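You operate a simulated robot arm through the tools that you are given. There is no shell and no other tool.

You run a simulated robot arm. Do the job below in one go: nothing can be reset, and whatever is moved stays where it is left.

JOB
Record three wood block knocks on the silver pad and put the block back.
Fine: the pad goes on the yellow square before REC; REC before the knocks, STOP after them; the take reads GOOD. Set down upright: wood block.

It is judged by the outcome, as a careful person would: the job done as asked, and still so three seconds after it is handed in. It fails if anything else is knocked over, pushed out of place, dropped, spilled or broken.

ROBOT AND FRAMES
A 7-joint arm with a two-finger parallel gripper, fixed in place. Base frame: the origin is on the floor under the middle of its stand, x ahead of it, y to its left, z up; the work surface is at about z = 730. Readings come in mm, degrees, newtons and seconds.
It reaches about 1524 mm from its shoulder. Its first joint turns from -149.0 to 149.0 degrees. Payload 3.5 kg.
Tool frame: the origin (TCP) lies between the finger pads and is the grasp point; the fingertips stand 23 mm ahead of it; z points along the fingers, y is the line along which they close. Largest opening 94 mm; finger width 38, thickness 10; the body of the gripper, 54 by 96 mm, starts 39 mm behind the TCP.
Orientation is that of the tool frame in the base frame, as [roll, pitch, yaw] about the fixed x, y, z axes, in that order (R = Rz(yaw) Ry(pitch) Rx(roll)). With the fingers straight down and closing along the base's y, the tool's x points along the base's -x, its y along +y and its z along -z.

CONTROLS
- The arm moves only by the tool servo_tool. Its argument "plan" is one flat list of numbers, 7 for each row, row after row: the shift along the tool's x, y, z in m, then the turn, a rotation vector about the tool's x, y, z in degrees, then the gripper command, from -1 (shut) to 1 (fully open), values between in proportion. In form: [dx, dy, dz, rx, ry, rz, claw, dx, dy, dz, rx, ry, rz, claw, ...]. A call has 1 to 20 rows; each row is the pose to reach, as a shift and turn from the pose commanded when the call began, along the tool's axes at that moment. A row lasts 0.2 s, in which the tool goes at most 50 mm and 8.6 degrees; a call with a longer step from one row to the next is refused whole, and so is a gripper value outside its range. Where a pose cannot be reached the arm comes as near as it can. A force on the tool above 40 N (or 10 N above the force at the start of the call, whichever is more), or a blocked arm, ends the call early, and 0.2 s more pass. The fingers move at their own pace (about 153 mm/s each) and stop on an object; they squeeze with about 31 N. The grip force told is the motor's: it shows also when the fingers shut on nothing. Time passes only in rows, and 0.2 s behind the last, so rows that repeat a pose let the fingers close. The reply holds the time, the measured pose of the TCP, the force on the tool along the base axes, the opening and the grip force, in the units named above and with some noise, with the torque about the TCP (base axes, N m) and any sound that the robot's microphone picked up.
- Cameras (640 x 400 px; columns grow to the right, rows downward): "scene" is fixed at [61.2, 666.4, 1345.5]; the picture's right is [-0.29, -0.96, 0.00], its down [-0.44, 0.13, -0.89] and it looks along [0.85, -0.26, -0.46] (base axes); focal length 313 px, centre (320, 200). "wrist" rides on the gripper at [86, 16, -74] in the tool frame; the picture's right is [-0.18, 0.98, 0.00], its down [-0.58, -0.11, -0.81] and it looks along [-0.79, -0.15, 0.59] (tool axes); focal length 243 px, centre (320, 200).
- capture(camera): a new picture of that camera. It takes no simulated time.
- point_at(camera, pixels): for up to 12 pixels [column, row] of the newest picture of that camera ("zoom" is the newest enlarged one), the place [x, y, z] in the base frame of the surface seen there, good to about 2 mm, but the place of the scene camera against the robot may be out by one fixed shift of up to 25 mm in any direction. It takes no simulated time.
- zoom(camera, box): a new picture of the part [left, top, right, bottom] of that camera's present view, enlarged. It takes no simulated time.
- close_job(): hands the job in; it is judged then, once.

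Open the gripper and draw the arm clear of the work before you hand the job in, unless the task says otherwise.

The tools are called after ">>>" as a command line: name --argument value ..., lists and objects as JSON in quotes. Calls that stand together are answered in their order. servo_tool: Moves the arm, as the interface text tells. Its arguments: {"type":"object","properties":{"plan":{"type":"array"}},"required":["plan"]} The other tools are called the same way: capture (camera) takes a picture; point_at (camera, pixels) gives the place of the surface under pixels of a picture; zoom (camera, box) takes an enlarged picture of a part of a camera's view; close_job () hands the job in.

At the start:

```text
time_s: 0.0
position: [677.1, 477.5, 1103.6]
tcp_rot: [-179.9, 0.0, -180.0]
wrist_force: [-0.3, 0.1, 0.1]
torque: [0.01, 0.04, -0.03]
width: 94.3
finger_force: 0.1
```

scene: 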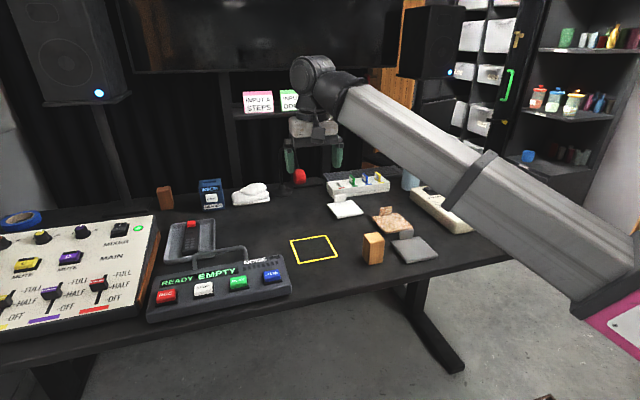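
wrist: 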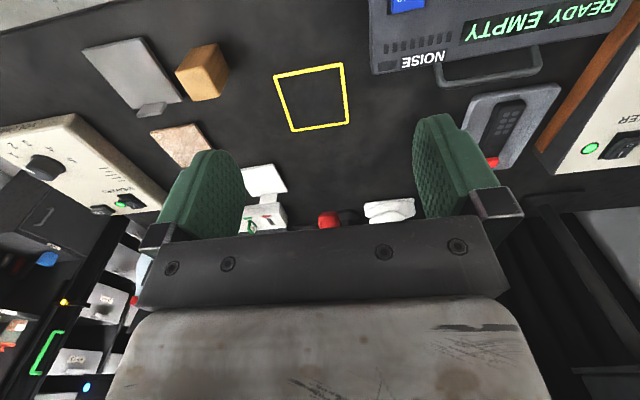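

The scene shows a yellow square near (314,249), a wood block at (373,248), a grey pad at (415,250) and a recorder with buttons at (167,295)...(273,278). I zoom in to look at details.

>>> zoom --camera "scene" --box '[280, 160, 480, 285]'

>>> zoom --camera "scene" --box '[130, 200, 310, 330]'

>>> zoom --camera "scene" --box '[220, 80, 320, 145]'

>>> zoom --camera "scene" --box '[0, 190, 180, 350]'

```text
3.20 times, centred on (380, 222) of scene
```

zoom: 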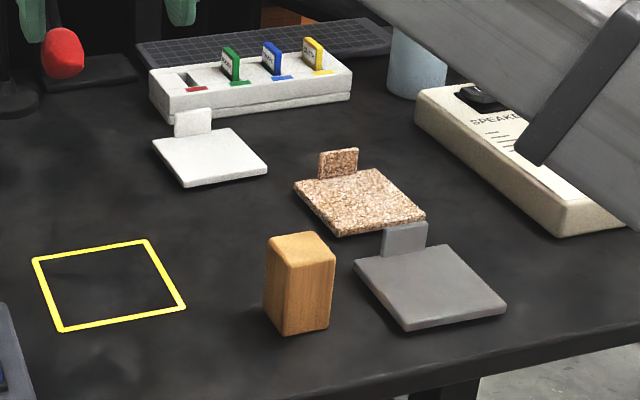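

```text
3.08 times, centred on (220, 265) of scene
```

zoom: 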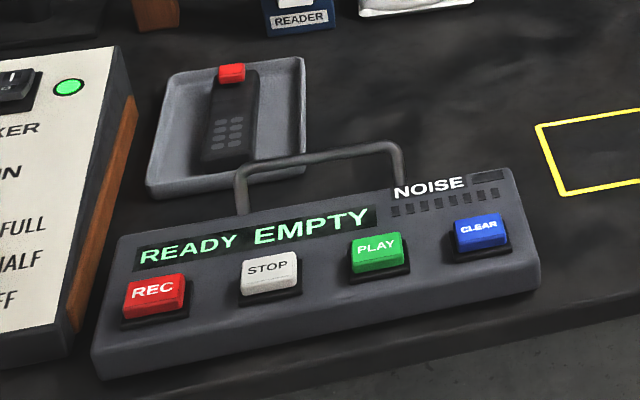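

```text
6.15 times, centred on (270, 112) of scene
```

zoom: 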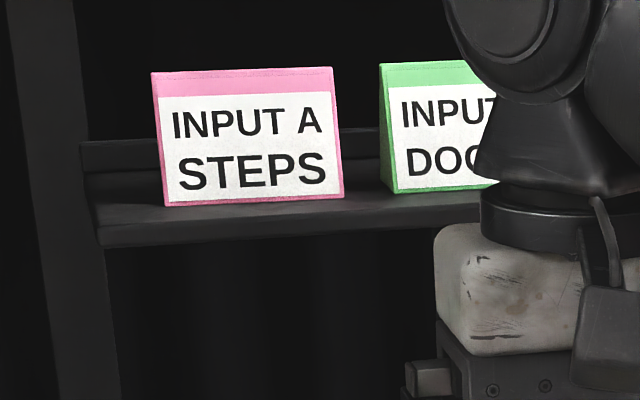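

```text
2.50 times, centred on (90, 270) of scene
```

zoom: 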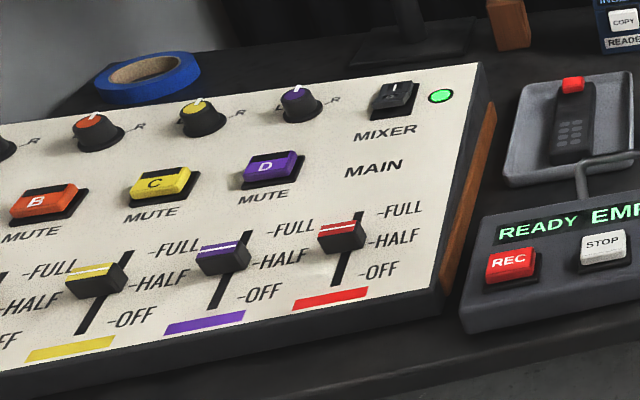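

I look at the wrist view more closely and locate the things on the table with point_at.

>>> zoom --camera "wrist" --box '[60, 20, 260, 145]'

>>> zoom --camera "wrist" --box '[360, 0, 640, 175]'

>>> point_at --camera "wrist" --pixels '[[276, 78], [341, 65], [347, 122], [292, 130], [110, 70], [85, 48], [145, 38], [182, 98], [130, 115], [150, 108]]'

>>> point_at --camera "scene" --pixels '[[291, 241], [326, 236], [337, 256], [300, 262], [415, 250], [373, 237], [373, 255], [167, 295], [204, 288], [238, 282], [272, 276], [405, 235]]'

```text
3.20 times, centred on (160, 82) of wrist
```

zoom: 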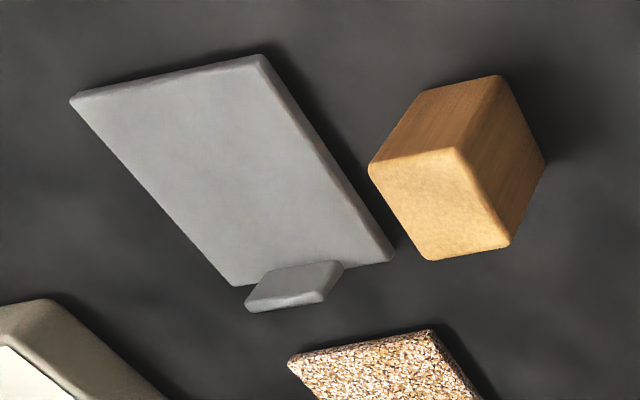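

```text
2.29 times, centred on (500, 88) of wrist
```

zoom: 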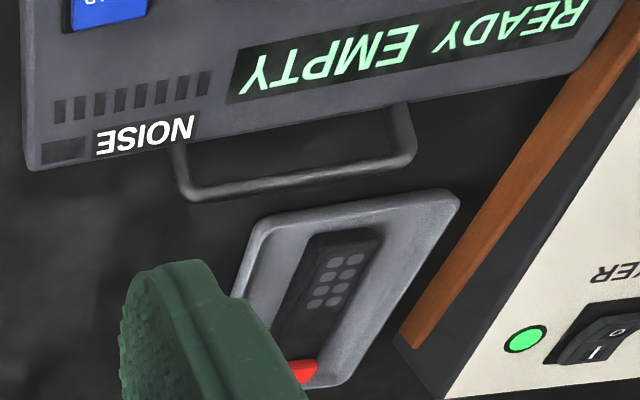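

```text
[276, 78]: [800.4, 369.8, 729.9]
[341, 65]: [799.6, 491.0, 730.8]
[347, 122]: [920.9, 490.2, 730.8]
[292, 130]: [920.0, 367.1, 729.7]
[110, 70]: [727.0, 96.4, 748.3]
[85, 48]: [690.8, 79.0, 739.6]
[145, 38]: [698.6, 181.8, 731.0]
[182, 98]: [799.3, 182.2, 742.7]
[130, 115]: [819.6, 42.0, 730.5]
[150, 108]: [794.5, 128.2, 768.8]
```

```text
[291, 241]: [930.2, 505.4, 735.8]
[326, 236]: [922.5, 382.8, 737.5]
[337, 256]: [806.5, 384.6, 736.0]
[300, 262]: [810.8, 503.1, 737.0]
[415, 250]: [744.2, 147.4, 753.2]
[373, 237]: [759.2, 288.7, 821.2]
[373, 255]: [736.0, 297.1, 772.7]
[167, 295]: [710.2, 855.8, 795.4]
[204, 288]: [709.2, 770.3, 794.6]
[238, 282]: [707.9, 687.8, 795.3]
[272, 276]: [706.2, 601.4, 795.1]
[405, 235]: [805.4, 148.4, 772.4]
```

Wrist readings put the yellow square at x 800–920, y 368–491, and the scene camera is offset about (+9,+14,+6). The grey pad has a tab at about (795,128,769). I move the wrist camera over toward the pad and block for a better look.

>>> servo_tool --plan '[0.01, -0.045, 0.01, 0, 0, 0, 1, 0.02, -0.09, 0.02, 0, 0, 0, 1, 0.03, -0.135, 0.03, 0, 0, 0, 1, 0.04, -0.18, 0.04, 0, 0, 0, 1, 0.05, -0.225, 0.05, 0, 0, 0, 1, 0.06, -0.265, 0.06, 0, 0, 0, 1, 0.07, -0.3, 0.07, 0, 0, 0, 1]'

>>> capture --camera "wrist"

```text
time_s: 1.6
position: [608.8, 178.4, 1033.8]
tcp_rot: [179.9, 0.1, 179.0]
wrist_force: [-0.3, 10.2, -4.3]
torque: [-1.0, -0.31, -1.03]
width: 94.1
finger_force: 0.0
stopped in row 7: the force on the tool passed its limit at 50 N (the readings are from after the stop); the commanded pose is now the measured one
```

```text
taken
```

wrist: 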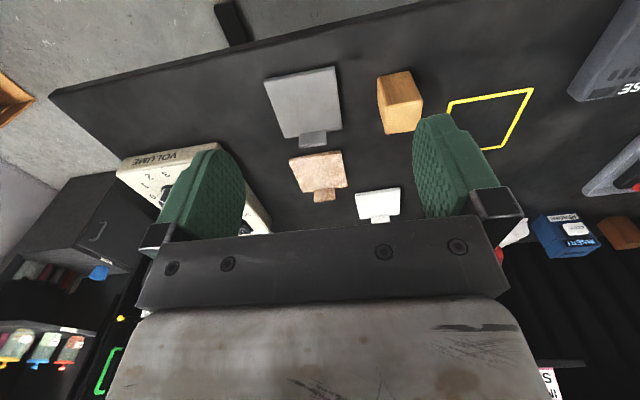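

The call stopped on a force near y 178. I check the scene for what may have been touched.

>>> capture --camera "scene"

>>> servo_tool --plan '[0, 0, 0, 0, 0, 0, 1]'

```text
taken
```

scene: 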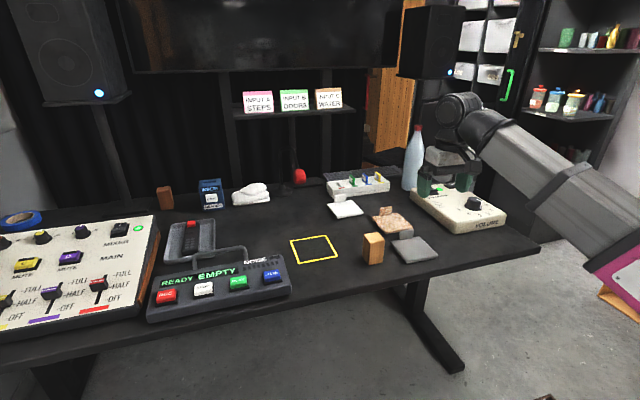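

```text
time_s: 2.0
position: [608.2, 177.6, 1034.8]
tcp_rot: [179.9, -0.1, 179.0]
wrist_force: [0.9, 15.0, -6.1]
torque: [-1.5, -0.55, -1.54]
width: 93.9
finger_force: 0.0
```

A steady 15 N along +y remains, so something is in contact. I zoom in on the gripper to find it.

>>> zoom --camera "scene" --box '[380, 80, 560, 240]'

>>> zoom --camera "scene" --box '[400, 80, 640, 330]'

>>> point_at --camera "scene" --pixels '[[460, 120], [500, 130], [540, 170], [600, 220], [455, 155], [450, 180], [500, 160], [445, 140]]'

```text
2.50 times, centred on (470, 160) of scene
```

zoom: 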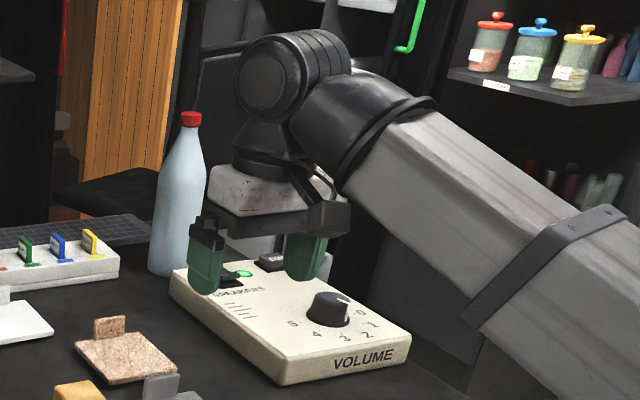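

```text
1.60 times, centred on (520, 205) of scene
```

zoom: 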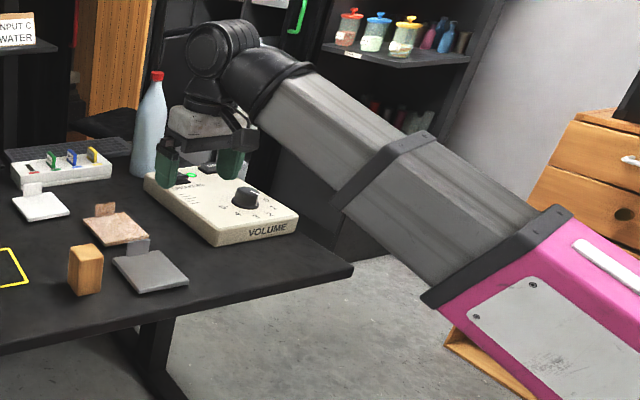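

```text
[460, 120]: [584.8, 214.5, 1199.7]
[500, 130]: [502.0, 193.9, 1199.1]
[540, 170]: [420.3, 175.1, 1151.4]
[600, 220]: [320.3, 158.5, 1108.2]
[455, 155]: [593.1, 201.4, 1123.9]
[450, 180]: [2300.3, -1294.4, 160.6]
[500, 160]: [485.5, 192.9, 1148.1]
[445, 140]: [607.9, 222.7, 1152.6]
```

The wrist camera bracket is rubbing on the robot's own forearm; no objects touched. I back off to +y/+x first, then turn the gripper so the camera rides on the +y side.

>>> servo_tool --plan '[-0.02, 0.03, 0, 0, 0, 0, 1, -0.04, 0.06, 0, 0, 0, 0, 1, -0.06, 0.09, 0.0, 0, 0, 0, 1]'

```text
time_s: 2.9
position: [670.3, 267.9, 1034.0]
tcp_rot: [179.9, -0.1, 179.1]
wrist_force: [-0.1, 0.2, -0.4]
torque: [0.04, 0.02, 0.01]
width: 94.3
finger_force: 0.0
```

Force is free now. I rotate the tool about +89° so it closes along base x with the camera at +y.

>>> servo_tool --plan '[0, 0, 0, 0, 0, 7.5, 1, 0, 0, 0, 0, 0, 15, 1, 0, 0, 0, 0, 0, 22.5, 1, 0, 0, 0, 0, 0, 30, 1, 0, 0, 0, 0, 0, 37.5, 1, 0, 0, 0, 0, 0, 45, 1, 0, 0, 0, 0, 0, 52.5, 1, 0, 0, 0, 0, 0, 60, 1, 0, 0, 0, 0, 0, 67.5, 1, 0, 0, 0, 0, 0, 75, 1, 0, 0, 0, 0, 0, 82.5, 1, 0, 0, 0, 0, 0, 89.1, 1, 0, 0, 0, 0, 0, 89.1, 1]'

>>> capture --camera "wrist"

>>> capture --camera "scene"

```text
time_s: 5.7
position: [670.1, 267.2, 1034.1]
tcp_rot: [-179.9, -0.2, 89.9]
wrist_force: [0.2, -0.6, -0.3]
torque: [0.0, -0.03, -0.01]
width: 94.1
finger_force: 0.1
```

```text
taken
```

wrist: 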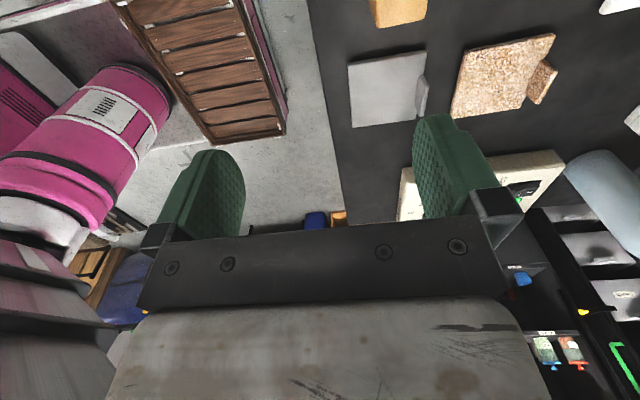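

```text
taken
```

scene: 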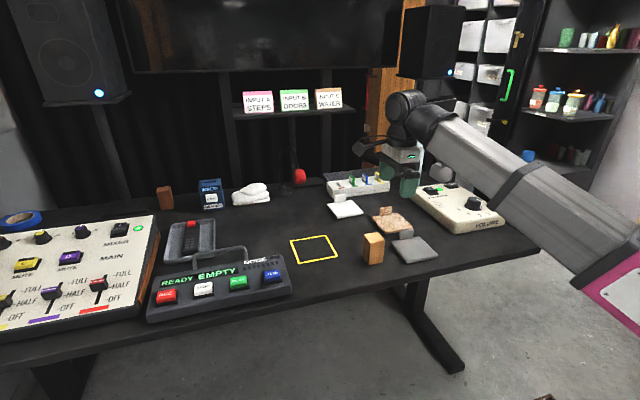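

The grey pad is at about (388,90) with its tab at (423,95) in the wrist view. I zoom in and measure.

>>> zoom --camera "wrist" --box '[330, 30, 490, 130]'

>>> point_at --camera "wrist" --pixels '[[352, 68], [424, 55], [352, 124], [417, 118], [388, 90], [423, 80], [422, 100], [427, 95], [418, 112], [400, 10], [375, 25], [420, 20]]'

```text
4.00 times, centred on (410, 80) of wrist
```

zoom: 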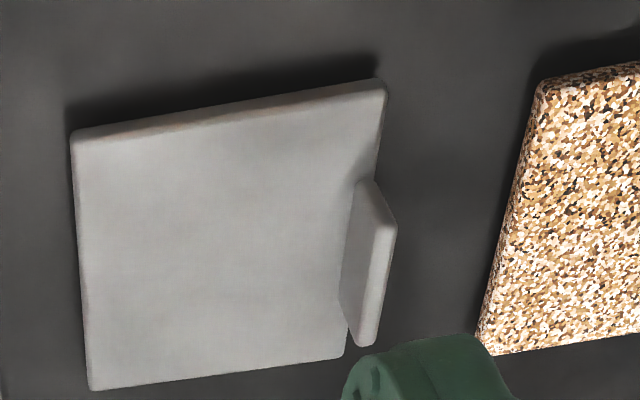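

```text
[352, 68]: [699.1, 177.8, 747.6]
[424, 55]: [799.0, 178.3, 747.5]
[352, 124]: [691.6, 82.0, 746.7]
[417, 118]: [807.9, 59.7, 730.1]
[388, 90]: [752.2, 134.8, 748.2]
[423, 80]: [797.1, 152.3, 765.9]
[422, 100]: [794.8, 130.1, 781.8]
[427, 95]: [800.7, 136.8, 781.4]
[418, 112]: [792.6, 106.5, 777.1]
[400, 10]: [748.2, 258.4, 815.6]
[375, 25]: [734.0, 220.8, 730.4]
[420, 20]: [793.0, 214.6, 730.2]
```

I measure the pad and tab edges more exactly in the enlarged picture.

>>> point_at --camera "zoom" --pixels '[[82, 150], [375, 97], [98, 378], [335, 350], [365, 190], [345, 325], [375, 290], [383, 250], [388, 230], [366, 340], [355, 250], [370, 340]]'

>>> zoom --camera "wrist" --box '[400, 60, 450, 130]'

```text
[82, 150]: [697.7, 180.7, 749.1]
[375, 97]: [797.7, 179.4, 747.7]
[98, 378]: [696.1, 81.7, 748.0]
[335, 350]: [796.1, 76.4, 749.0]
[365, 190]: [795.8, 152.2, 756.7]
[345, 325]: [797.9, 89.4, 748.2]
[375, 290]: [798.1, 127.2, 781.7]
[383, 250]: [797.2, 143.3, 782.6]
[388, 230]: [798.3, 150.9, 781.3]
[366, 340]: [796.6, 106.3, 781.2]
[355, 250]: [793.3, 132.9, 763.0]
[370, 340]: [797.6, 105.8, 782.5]
```

```text
5.71 times, centred on (425, 95) of wrist
```

zoom: 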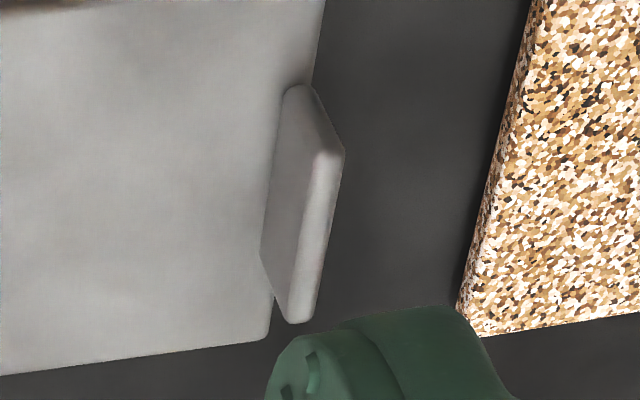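

Tab centre is about (797,129), z 748–782; pad spans x 693–802, y 75–183. I move above the tab at z 880 with the fingers opened about 50 mm.

>>> servo_tool --plan '[-0.02, 0.018, 0.022, 0, 0, 0, 0.06, -0.04, 0.036, 0.044, 0, 0, 0, 0.06, -0.06, 0.054, 0.066, 0, 0, 0, 0.06, -0.08, 0.073, 0.088, 0, 0, 0, 0.06, -0.1, 0.091, 0.11, 0, 0, 0, 0.06, -0.12, 0.109, 0.132, 0, 0, 0, 0.06, -0.138, 0.127, 0.154, 0, 0, 0, 0.06, -0.138, 0.127, 0.154, 0, 0, 0, 0.06]'

>>> capture --camera "wrist"

>>> capture --camera "scene"

```text
time_s: 7.5
position: [795.9, 128.6, 878.7]
tcp_rot: [-179.9, -0.1, 90.0]
wrist_force: [-0.9, -0.1, 0.3]
torque: [-0.01, 0.03, 0.01]
width: 49.8
finger_force: 0.0
```

```text
taken
```

wrist: 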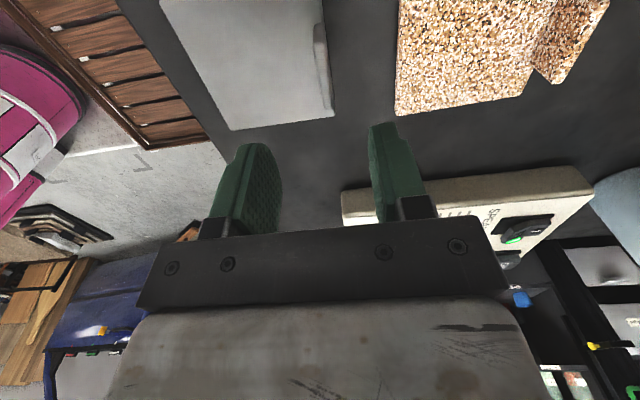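

```text
taken
```

scene: 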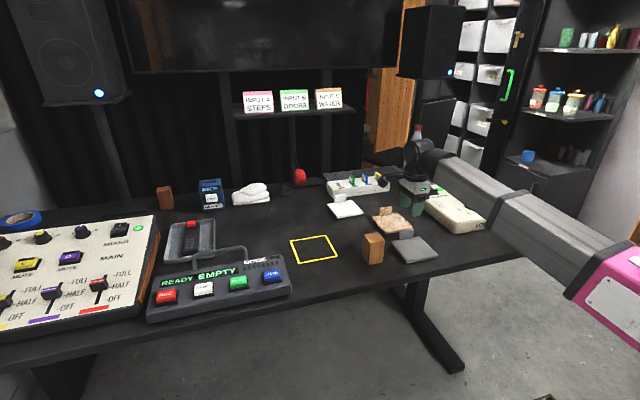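

The tab shows at about (322,65) now. I measure it and the neighbouring cork pad's edge.

>>> zoom --camera "wrist" --box '[270, 0, 430, 140]'

>>> point_at --camera "wrist" --pixels '[[320, 30], [324, 28], [326, 100], [331, 100], [317, 60], [323, 60], [335, 112], [230, 128], [397, 115], [399, 20], [325, 5], [400, 100]]'

```text
2.86 times, centred on (350, 70) of wrist
```

zoom: 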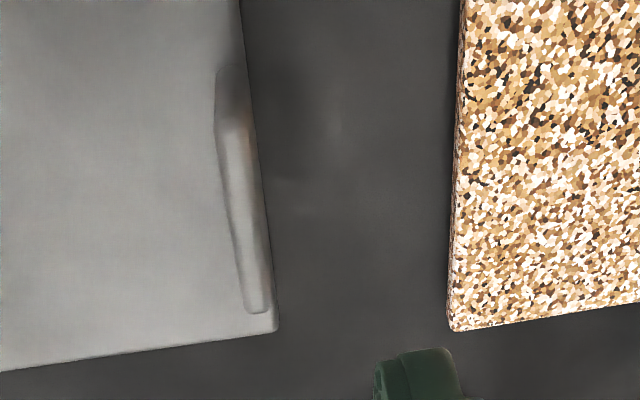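

```text
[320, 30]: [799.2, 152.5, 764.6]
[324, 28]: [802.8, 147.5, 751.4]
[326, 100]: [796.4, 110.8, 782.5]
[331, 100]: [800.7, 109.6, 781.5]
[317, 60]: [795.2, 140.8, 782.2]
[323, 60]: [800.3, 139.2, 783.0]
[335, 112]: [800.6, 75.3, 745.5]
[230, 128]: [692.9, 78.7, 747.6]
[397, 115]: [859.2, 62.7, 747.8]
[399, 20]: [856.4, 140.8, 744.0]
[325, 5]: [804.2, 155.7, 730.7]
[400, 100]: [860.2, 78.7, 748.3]
```

Tab centre is at x≈798, y≈129. I lower to TCP z 775 (fingertips about 4 mm above the pad top) and close on the tab.

>>> servo_tool --plan '[0, 0.002, 0.025, 0, 0, 0, 0.06, 0, 0.002, 0.05, 0, 0, 0, 0.06, 0, 0.002, 0.075, 0, 0, 0, 0.06, 0, 0.002, 0.09, 0, 0, 0, 0.06, 0, 0.002, 0.1, 0, 0, 0, 0.06, 0, 0.002, 0.1037, 0, 0, 0, 0.06, 0, 0.002, 0.1037, 0, 0, 0, 0.06]'

>>> capture --camera "scene"

>>> capture --camera "wrist"

```text
time_s: 9.1
position: [798.2, 129.7, 775.2]
tcp_rot: [-180.0, 0.0, 89.9]
wrist_force: [-0.6, -0.3, 0.2]
torque: [0.01, -0.01, 0.01]
width: 49.7
finger_force: 0.1
```

```text
taken
```

scene: 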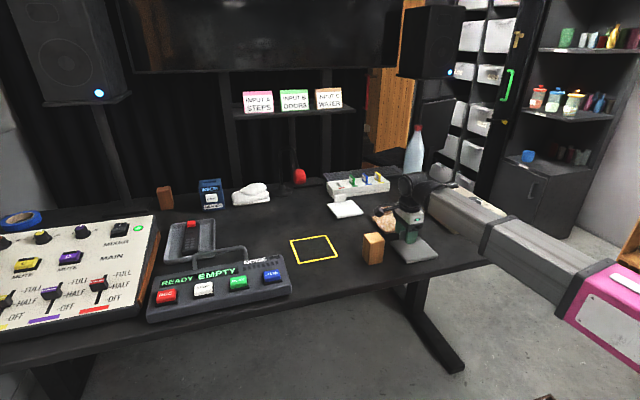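

```text
taken
```

wrist: 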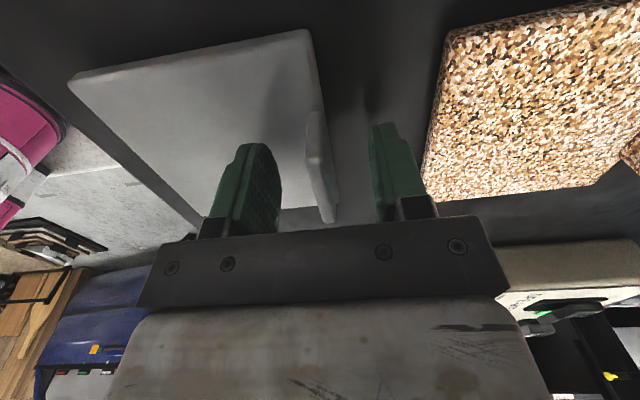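

The fingers straddle the tab (at (320,165) between them). I close on it.

>>> servo_tool --plan '[0, 0, 0, 0, 0, 0, -0.3, 0, 0, 0, 0, 0, 0, -0.6, 0, 0, 0, 0, 0, 0, -1, 0, 0, 0, 0, 0, 0, -1, 0, 0, 0, 0, 0, 0, -1]'

```text
time_s: 10.2
position: [797.1, 129.9, 775.0]
tcp_rot: [-179.9, -0.2, 90.0]
wrist_force: [1.2, 0.2, 0.4]
torque: [0.05, -0.13, 0.06]
width: 7.8
finger_force: 31.2
```

The fingers hold at 7.8 mm, the tab thickness, with 31 N. I lift slowly by 30 mm to see the load and any tilt.

>>> servo_tool --plan '[0, 0, -0.005, 0, 0, 0, -1, 0, 0, -0.01, 0, 0, 0, -1, 0, 0, -0.02, 0, 0, 0, -1, 0, 0, -0.03, 0, 0, 0, -1, 0, 0, -0.03, 0, 0, 0, -1]'

>>> capture --camera "wrist"

>>> capture --camera "scene"

```text
time_s: 11.4
position: [798.2, 130.3, 806.1]
tcp_rot: [-179.9, -0.1, 90.0]
wrist_force: [0.1, 0.2, -3.5]
torque: [-0.01, -0.18, -0.03]
width: 7.7
finger_force: 31.4
```

```text
taken
```

wrist: 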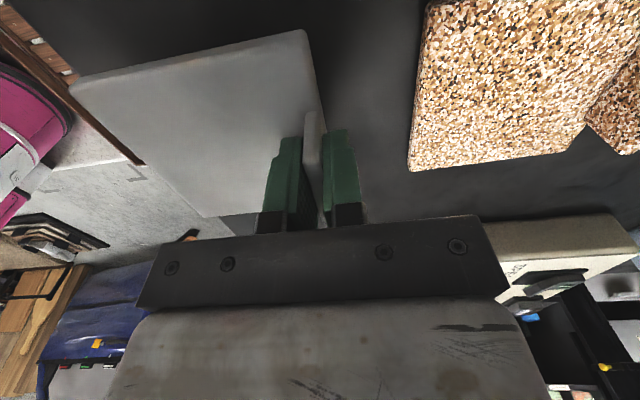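

```text
taken
```

scene: 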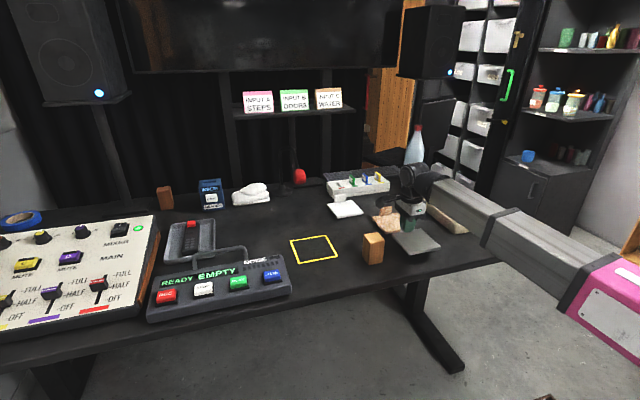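

The pad hangs level at only 3.5 N. I measure the pad's edges relative to the tool before carrying it.

>>> zoom --camera "wrist" --box '[50, 0, 370, 230]'

>>> point_at --camera "wrist" --pixels '[[78, 88], [300, 34], [205, 213], [306, 40], [318, 90], [150, 80], [250, 52], [100, 115], [150, 165], [245, 210]]'

```text
1.74 times, centred on (210, 115) of wrist
```

zoom: 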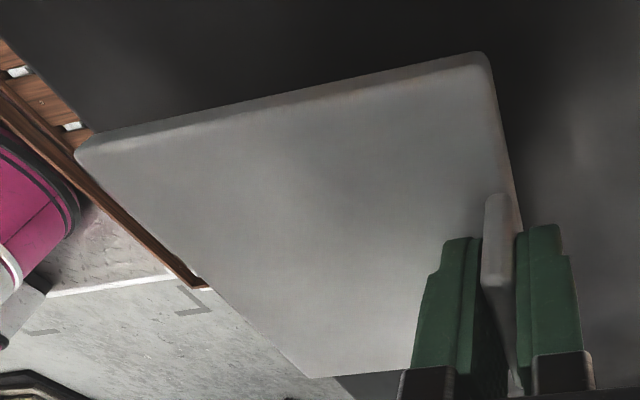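

```text
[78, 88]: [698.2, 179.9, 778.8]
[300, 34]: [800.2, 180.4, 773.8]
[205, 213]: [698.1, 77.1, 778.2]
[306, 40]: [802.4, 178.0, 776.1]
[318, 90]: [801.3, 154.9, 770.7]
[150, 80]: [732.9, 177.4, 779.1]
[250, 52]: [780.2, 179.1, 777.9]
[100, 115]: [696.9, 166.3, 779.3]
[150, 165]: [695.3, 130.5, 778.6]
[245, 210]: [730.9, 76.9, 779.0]
```

Pad centre is about 49 mm in −x and 1.5 mm in −y from the TCP. I lift to z≈900 and carry to above the yellow square (TCP target 909.5, 431).

>>> servo_tool --plan '[0, 0, -0.03, 0, 0, 0, -1, 0, 0, -0.06, 0, 0, 0, -1, 0, 0, -0.094, 0, 0, 0, -1, 0.02, 0.008, -0.094, 0, 0, 0, -1, 0.05, 0.02, -0.094, 0, 0, 0, -1, 0.08, 0.032, -0.094, 0, 0, 0, -1, 0.11, 0.044, -0.094, 0, 0, 0, -1, 0.14, 0.056, -0.094, 0, 0, 0, -1, 0.17, 0.067, -0.094, 0, 0, 0, -1, 0.2, 0.078, -0.094, 0, 0, 0, -1, 0.23, 0.088, -0.094, 0, 0, 0, -1, 0.26, 0.098, -0.094, 0, 0, 0, -1, 0.285, 0.106, -0.094, 0, 0, 0, -1, 0.3007, 0.1113, -0.094, 0, 0, 0, -1, 0.3007, 0.1113, -0.094, 0, 0, 0, -1]'

>>> capture --camera "wrist"

>>> capture --camera "scene"

```text
time_s: 14.7
position: [911.1, 431.9, 899.6]
tcp_rot: [180.0, -0.2, 89.9]
wrist_force: [0.2, -0.7, -3.8]
torque: [0.0, -0.15, 0.0]
width: 7.8
finger_force: 31.0
```

```text
taken
```

wrist: 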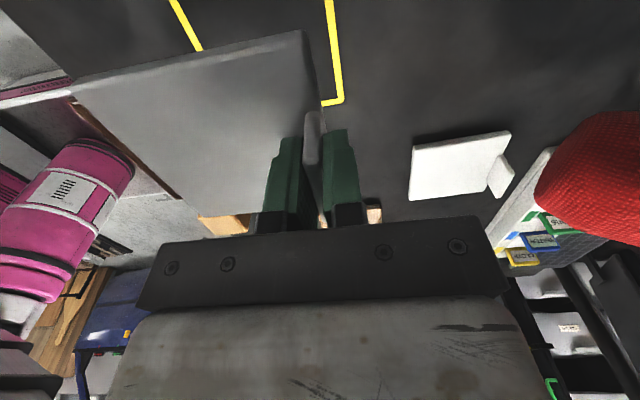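

```text
taken
```

scene: 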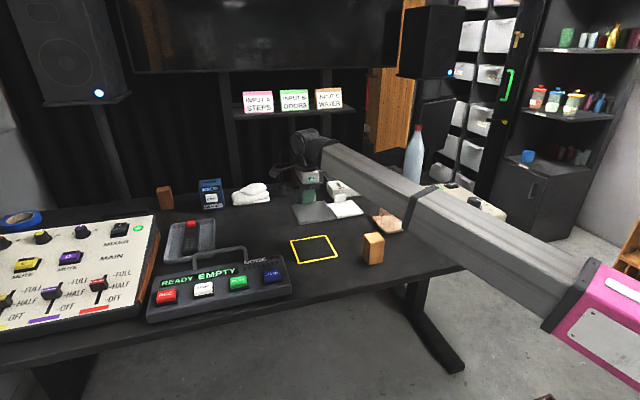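

A red microphone windscreen shows close to the wrist camera at (600,180). I check where it is before descending.

>>> point_at --camera "wrist" --pixels '[[600, 180], [550, 180], [620, 120], [620, 230], [332, 50], [325, 103], [460, 165], [500, 180], [300, 35], [190, 30]]'

>>> zoom --camera "scene" --box '[240, 110, 400, 230]'

```text
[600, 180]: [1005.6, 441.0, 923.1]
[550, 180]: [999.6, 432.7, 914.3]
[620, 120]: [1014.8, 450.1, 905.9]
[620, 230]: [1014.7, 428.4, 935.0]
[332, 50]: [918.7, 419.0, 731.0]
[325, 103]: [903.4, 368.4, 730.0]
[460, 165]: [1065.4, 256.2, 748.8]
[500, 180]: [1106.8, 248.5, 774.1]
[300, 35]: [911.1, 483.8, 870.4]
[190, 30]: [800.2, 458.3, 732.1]
```

```text
3.33 times, centred on (320, 170) of scene
```

zoom: 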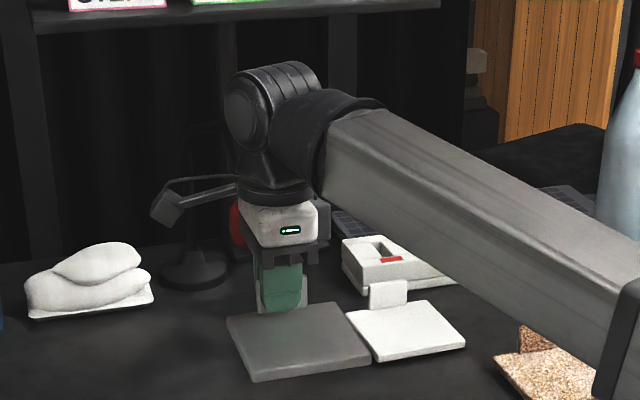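

The mic ball's near side is about x 998, z 890–940. I measure the wrist housing and the mic stand so that lowering won't touch it.

>>> point_at --camera "scene" --pixels '[[310, 145], [325, 132], [333, 131], [318, 140], [322, 165], [310, 176], [298, 190], [311, 170], [335, 145], [290, 172], [322, 150], [332, 170]]'

>>> zoom --camera "wrist" --box '[480, 80, 640, 280]'

```text
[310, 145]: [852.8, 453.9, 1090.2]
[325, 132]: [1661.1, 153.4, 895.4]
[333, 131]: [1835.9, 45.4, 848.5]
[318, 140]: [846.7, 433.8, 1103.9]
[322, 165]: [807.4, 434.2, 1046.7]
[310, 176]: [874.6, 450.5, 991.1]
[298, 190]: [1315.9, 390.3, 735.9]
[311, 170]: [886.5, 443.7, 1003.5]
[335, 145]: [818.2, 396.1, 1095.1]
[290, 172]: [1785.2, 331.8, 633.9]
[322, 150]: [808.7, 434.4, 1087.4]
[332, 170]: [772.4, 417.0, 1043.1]
```

```text
2.00 times, centred on (560, 180) of wrist
```

zoom: 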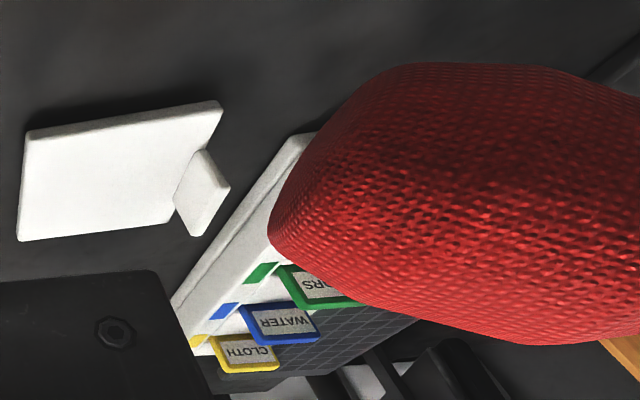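

I sample the wrist housing silhouette to learn how far it sticks out toward the mic.

>>> point_at --camera "scene" --pixels '[[293, 145], [297, 138], [304, 132], [312, 131], [300, 145], [305, 145], [315, 145], [300, 155], [303, 162], [310, 162], [296, 172], [275, 172]]'

>>> zoom --camera "scene" --box '[260, 115, 356, 175]'

```text
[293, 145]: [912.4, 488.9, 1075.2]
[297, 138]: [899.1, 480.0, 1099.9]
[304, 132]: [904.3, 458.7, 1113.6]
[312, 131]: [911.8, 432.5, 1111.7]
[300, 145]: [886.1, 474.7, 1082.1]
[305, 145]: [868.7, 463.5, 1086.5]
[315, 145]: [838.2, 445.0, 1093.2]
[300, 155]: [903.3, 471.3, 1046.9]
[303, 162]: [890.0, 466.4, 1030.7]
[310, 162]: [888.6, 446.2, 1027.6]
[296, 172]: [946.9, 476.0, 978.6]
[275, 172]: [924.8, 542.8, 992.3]
```

```text
6.67 times, centred on (308, 145) of scene
```

zoom: 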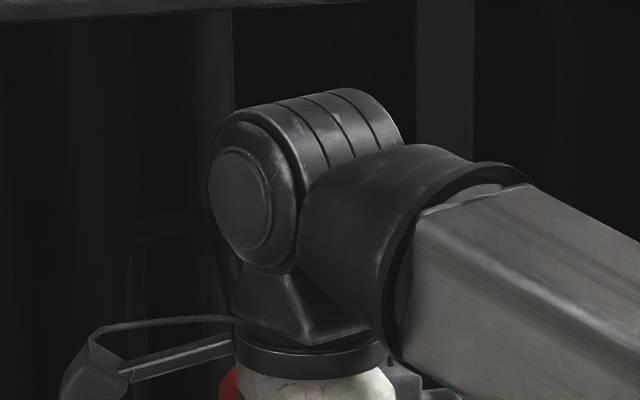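

The housing reaches only to about x 940 at the mic's y, leaving roughly 50 mm clearance. I lower the pad to about 12 mm above the table and check alignment.

>>> servo_tool --plan '[-0.0005, -0.001, 0.02, 0, 0, 0, -1, -0.0009, -0.0016, 0.04, 0, 0, 0, -1, -0.0009, -0.0016, 0.06, 0, 0, 0, -1, -0.0009, -0.0016, 0.08, 0, 0, 0, -1, -0.0009, -0.0016, 0.1, 0, 0, 0, -1, -0.0009, -0.0016, 0.112, 0, 0, 0, -1, -0.0009, -0.0016, 0.112, 0, 0, 0, -1]'

>>> capture --camera "wrist"

>>> capture --camera "scene"

```text
time_s: 16.2
position: [907.6, 429.6, 787.6]
tcp_rot: [-180.0, -0.1, 89.9]
wrist_force: [0.1, 0.4, -3.7]
torque: [0.01, -0.16, 0.02]
width: 8.0
finger_force: 31.0
```

```text
taken
```

wrist: 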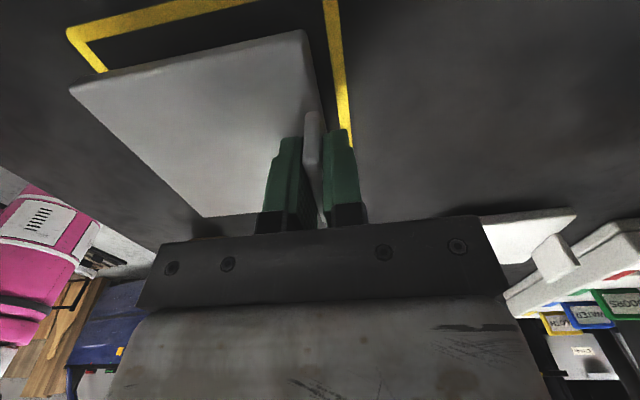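

```text
taken
```

scene: 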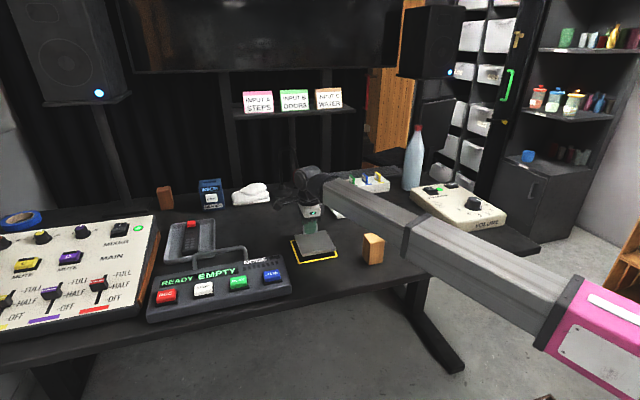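

The pad sits above the square; I measure the yellow lines and pad edges in this view to fine-tune.

>>> point_at --camera "wrist" --pixels '[[70, 32], [84, 42], [325, 2], [338, 2], [345, 110], [335, 60], [100, 68], [90, 55], [78, 90], [300, 36], [308, 60], [170, 180]]'

>>> zoom --camera "scene" --box '[270, 215, 366, 275]'

```text
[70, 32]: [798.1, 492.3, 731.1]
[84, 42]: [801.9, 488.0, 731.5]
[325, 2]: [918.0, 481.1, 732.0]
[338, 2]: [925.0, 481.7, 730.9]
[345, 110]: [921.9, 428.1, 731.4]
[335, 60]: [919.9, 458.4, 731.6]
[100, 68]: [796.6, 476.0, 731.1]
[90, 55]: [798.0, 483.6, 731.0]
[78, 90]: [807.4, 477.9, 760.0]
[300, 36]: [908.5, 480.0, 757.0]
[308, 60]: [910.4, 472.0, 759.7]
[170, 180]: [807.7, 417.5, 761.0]
```

```text
6.67 times, centred on (318, 245) of scene
```

zoom: 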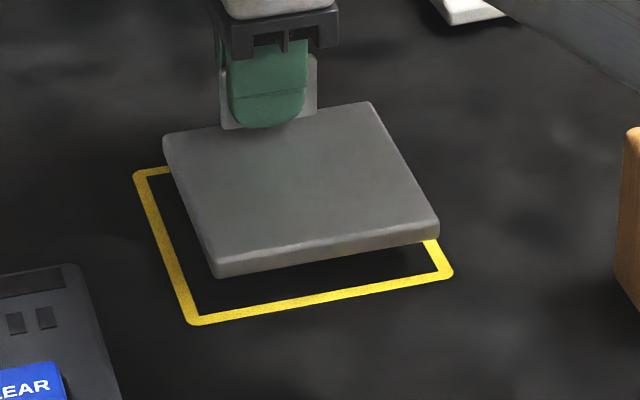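

The pad needs about +2 mm in x and +1.4 mm in y to be centred (square centre 860, 429.5). I correct and set it down gently.

>>> servo_tool --plan '[0.0014, 0.0019, 0.0, 0, 0, 0, -1, 0.0014, 0.0019, 0.004, 0, 0, 0, -1, 0.0014, 0.0019, 0.008, 0, 0, 0, -1, 0.0014, 0.0019, 0.01, 0, 0, 0, -1, 0.0014, 0.0019, 0.0115, 0, 0, 0, -1, 0.0014, 0.0019, 0.0125, 0, 0, 0, -1, 0.0014, 0.0019, 0.0125, 0, 0, 0, -1]'

>>> capture --camera "wrist"

```text
time_s: 17.9
position: [908.4, 431.5, 775.2]
tcp_rot: [-179.8, -0.1, 90.1]
wrist_force: [-0.5, -0.1, -2.9]
torque: [0.03, -0.14, 0.02]
width: 7.7
finger_force: 31.3
```

```text
taken
```

wrist: 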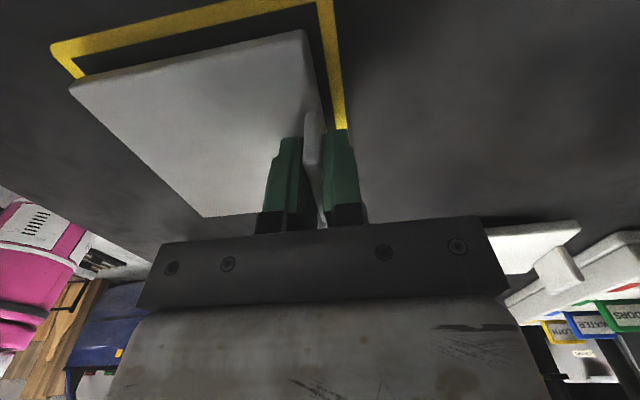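

The force still shows −2.9 N, so the pad isn't fully on the table. I lower a millimetre or so more, slowly.

>>> servo_tool --plan '[0, 0, 0.0007, 0, 0, 0, -1, 0, 0, 0.0014, 0, 0, 0, -1, 0, 0, 0.002, 0, 0, 0, -1, 0, 0, 0.002, 0, 0, 0, -1]'

>>> point_at --camera "wrist" --pixels '[[60, 50], [327, 40], [345, 110], [78, 86], [300, 36], [308, 60], [190, 190], [150, 60], [155, 26]]'

```text
time_s: 18.9
position: [910.2, 431.2, 775.0]
tcp_rot: [-180.0, -0.2, 90.0]
wrist_force: [-1.4, 1.8, 20.4]
torque: [-0.38, 0.12, -0.04]
width: 7.9
finger_force: 30.6
```

```text
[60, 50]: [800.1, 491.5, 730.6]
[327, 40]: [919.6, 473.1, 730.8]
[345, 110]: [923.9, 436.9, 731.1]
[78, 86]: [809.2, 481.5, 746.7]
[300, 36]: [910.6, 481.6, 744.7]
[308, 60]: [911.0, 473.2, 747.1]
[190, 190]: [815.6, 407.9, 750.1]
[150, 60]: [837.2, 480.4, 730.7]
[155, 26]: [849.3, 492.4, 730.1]
```

The pad is now firmly on the table (+20 N). I relieve slightly, open the fingers, and rise straight up.

>>> servo_tool --plan '[0, 0, -0.0012, 0, 0, 0, -1, 0, 0, -0.0012, 0, 0, 0, -0.8, 0, 0, -0.0012, 0, 0, 0, -0.5, 0, 0, -0.0012, 0, 0, 0, -0.2, 0, 0, -0.0012, 0, 0, 0, 0.06, 0, 0, -0.0012, 0, 0, 0, 0.06, 0, 0, -0.02, 0, 0, 0, 0.06, 0, 0, -0.05, 0, 0, 0, 0.06, 0, 0, -0.09, 0, 0, 0, 0.06, 0, 0, -0.13, 0, 0, 0, 0.06, 0, 0, -0.13, 0, 0, 0, 0.06]'

>>> capture --camera "wrist"

>>> zoom --camera "scene" --box '[240, 160, 400, 280]'

```text
time_s: 21.2
position: [910.6, 431.5, 904.1]
tcp_rot: [-179.9, -0.1, 90.0]
wrist_force: [-0.2, 0.1, 0.5]
torque: [0.03, 0.01, -0.01]
width: 49.7
finger_force: 0.0
```

```text
taken
```

wrist: 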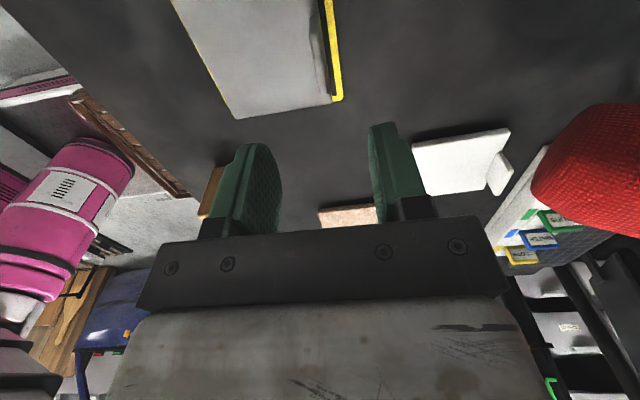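

```text
3.33 times, centred on (320, 220) of scene
```

zoom: 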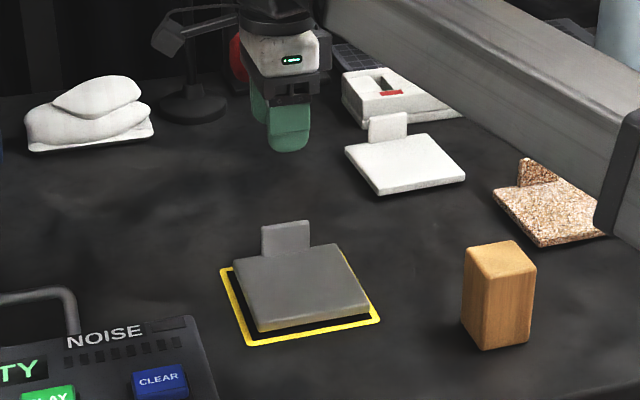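

The pad is on the square. I verify centring with the current wrist view.

>>> zoom --camera "wrist" --box '[160, 0, 360, 125]'

>>> point_at --camera "wrist" --pixels '[[320, 20], [333, 50], [334, 100], [236, 117], [325, 104], [190, 30], [175, 5], [280, 111], [280, 114], [315, 60]]'

```text
3.20 times, centred on (260, 62) of wrist
```

zoom: 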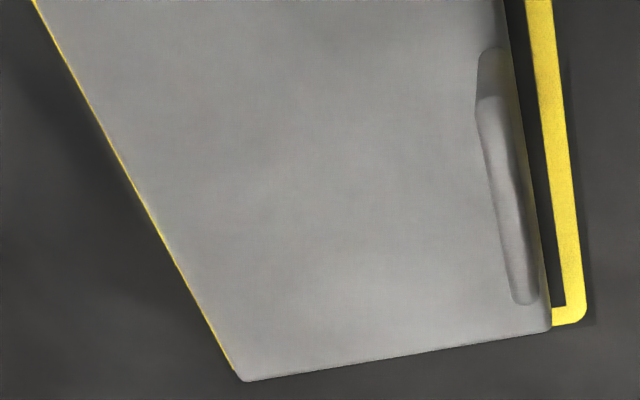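

```text
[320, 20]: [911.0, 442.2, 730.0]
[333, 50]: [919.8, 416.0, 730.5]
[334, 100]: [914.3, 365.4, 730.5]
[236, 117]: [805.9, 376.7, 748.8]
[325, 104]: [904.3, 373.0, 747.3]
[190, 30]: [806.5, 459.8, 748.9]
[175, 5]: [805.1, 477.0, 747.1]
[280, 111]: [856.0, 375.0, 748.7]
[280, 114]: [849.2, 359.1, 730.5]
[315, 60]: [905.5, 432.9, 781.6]
```

Pad is centred within about 2 mm. Next I measure the recorder buttons, its handle and the mixer's height before going to REC.

>>> capture --camera "scene"

>>> point_at --camera "scene" --pixels '[[160, 297], [175, 293], [167, 290], [167, 300], [197, 290], [211, 287], [204, 283], [204, 293], [198, 260], [222, 248], [150, 218], [152, 260]]'

>>> point_at --camera "scene" --pixels '[[148, 310], [155, 285], [290, 290], [283, 257], [158, 275], [140, 305], [120, 228], [60, 260], [240, 248], [244, 262], [185, 225], [205, 260]]'

```text
taken
```

scene: 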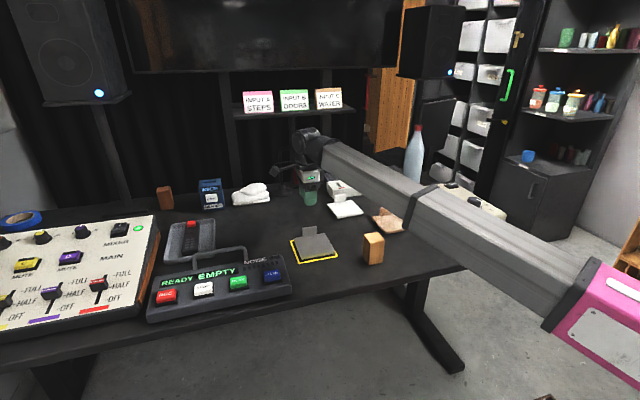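

```text
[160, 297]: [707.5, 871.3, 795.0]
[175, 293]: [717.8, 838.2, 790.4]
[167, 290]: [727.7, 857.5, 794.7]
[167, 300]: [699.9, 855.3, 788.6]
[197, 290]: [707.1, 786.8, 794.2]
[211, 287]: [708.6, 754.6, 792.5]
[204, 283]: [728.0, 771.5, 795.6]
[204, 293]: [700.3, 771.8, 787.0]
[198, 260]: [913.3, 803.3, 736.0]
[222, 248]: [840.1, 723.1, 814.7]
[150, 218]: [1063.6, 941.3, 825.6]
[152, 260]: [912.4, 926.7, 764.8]
```

```text
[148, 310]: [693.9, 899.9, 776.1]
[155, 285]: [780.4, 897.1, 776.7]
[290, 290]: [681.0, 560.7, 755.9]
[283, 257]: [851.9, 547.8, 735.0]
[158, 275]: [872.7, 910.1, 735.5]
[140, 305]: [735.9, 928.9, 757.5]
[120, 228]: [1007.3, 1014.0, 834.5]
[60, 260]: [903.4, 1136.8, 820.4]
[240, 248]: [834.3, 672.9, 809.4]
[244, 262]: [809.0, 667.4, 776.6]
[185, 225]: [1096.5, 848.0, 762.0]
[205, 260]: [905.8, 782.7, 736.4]
```

REC's top centre is about (705,841,789) in true coordinates. I close the fingers and move above it at z≈890 for a closer look.

>>> servo_tool --plan '[0.02, -0.02, 0, 0, 0, 0, -0.5, 0.05, -0.045, 0, 0, 0, 0, -1, 0.085, -0.065, 0, 0, 0, 0, -1, 0.12, -0.085, 0, 0, 0, 0, -1, 0.155, -0.105, 0, 0, 0, 0, -1, 0.19, -0.125, 0, 0, 0, 0, -1, 0.225, -0.14, 0, 0, 0, 0, -1, 0.26, -0.155, 0, 0, 0, 0, -1, 0.295, -0.17, 0, 0, 0, 0, -1, 0.33, -0.185, 0.004, 0, 0, 0, -1, 0.365, -0.195, 0.008, 0, 0, 0, -1, 0.395, -0.203, 0.012, 0, 0, 0, -1, 0.4095, -0.2055, 0.014, 0, 0, 0, -1, 0.4095, -0.2055, 0.014, 0, 0, 0, -1]'

>>> capture --camera "wrist"

>>> capture --camera "scene"

```text
time_s: 24.2
position: [705.0, 840.9, 891.9]
tcp_rot: [-179.9, -0.1, 90.0]
wrist_force: [0.0, 0.5, -0.6]
torque: [-0.01, 0.03, 0.01]
width: 0.1
finger_force: 30.9
```

```text
taken
```

wrist: 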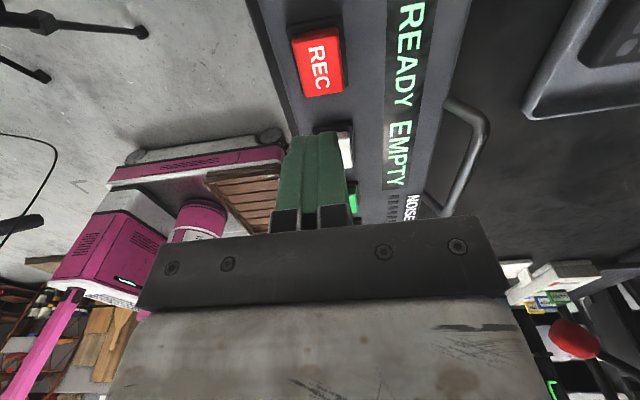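

```text
taken
```

scene: 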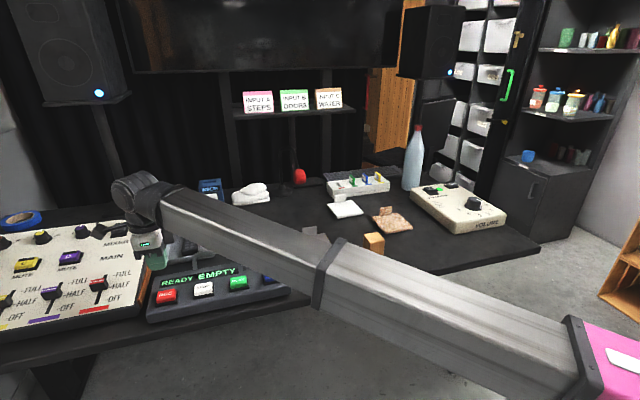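

REC is visible at (320,65) in the wrist view. I measure it and STOP.

>>> point_at --camera "wrist" --pixels '[[320, 65], [300, 50], [333, 40], [337, 85], [310, 92], [345, 145], [348, 130], [352, 160], [353, 200], [305, 35], [338, 32], [300, 30]]'

>>> zoom --camera "wrist" --box '[260, 0, 500, 220]'

```text
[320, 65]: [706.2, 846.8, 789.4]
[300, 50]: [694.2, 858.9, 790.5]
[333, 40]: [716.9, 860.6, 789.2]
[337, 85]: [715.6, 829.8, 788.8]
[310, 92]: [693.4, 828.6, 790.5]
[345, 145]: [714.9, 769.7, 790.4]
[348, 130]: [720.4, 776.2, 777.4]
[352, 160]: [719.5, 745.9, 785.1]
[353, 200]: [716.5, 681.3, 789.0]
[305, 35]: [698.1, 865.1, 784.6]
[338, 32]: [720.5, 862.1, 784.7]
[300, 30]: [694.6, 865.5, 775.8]
```

```text
1.82 times, centred on (380, 110) of wrist
```

zoom: 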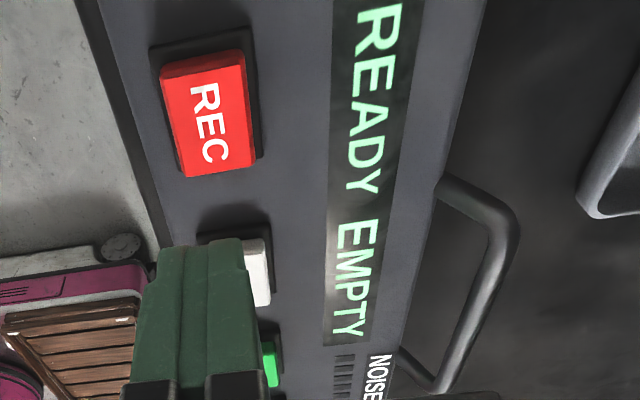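

REC top centre is (705.5, 845, 789). I descend with closed fingertips and press gently a few millimetres, then retreat.

>>> servo_tool --plan '[0.004, 0.0005, 0.02, 0, 0, 0, -1, 0.004, 0.0005, 0.045, 0, 0, 0, -1, 0.004, 0.0005, 0.065, 0, 0, 0, -1, 0.004, 0.0005, 0.074, 0, 0, 0, -1, 0.004, 0.0005, 0.077, 0, 0, 0, -1, 0.004, 0.0005, 0.079, 0, 0, 0, -1, 0.004, 0.0005, 0.081, 0, 0, 0, -1]'

>>> capture --camera "wrist"

```text
time_s: 25.9
position: [703.9, 845.0, 810.7]
tcp_rot: [-179.9, -0.1, 90.0]
wrist_force: [0.1, 1.3, 0.8]
torque: [-0.02, -0.01, 0.02]
width: 0.0
finger_force: 31.3
```

```text
taken
```

wrist: 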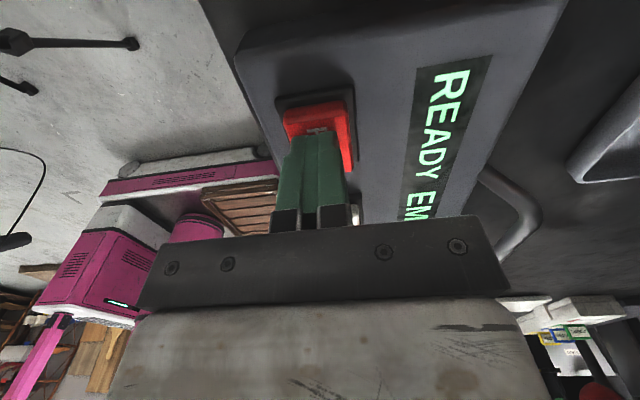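

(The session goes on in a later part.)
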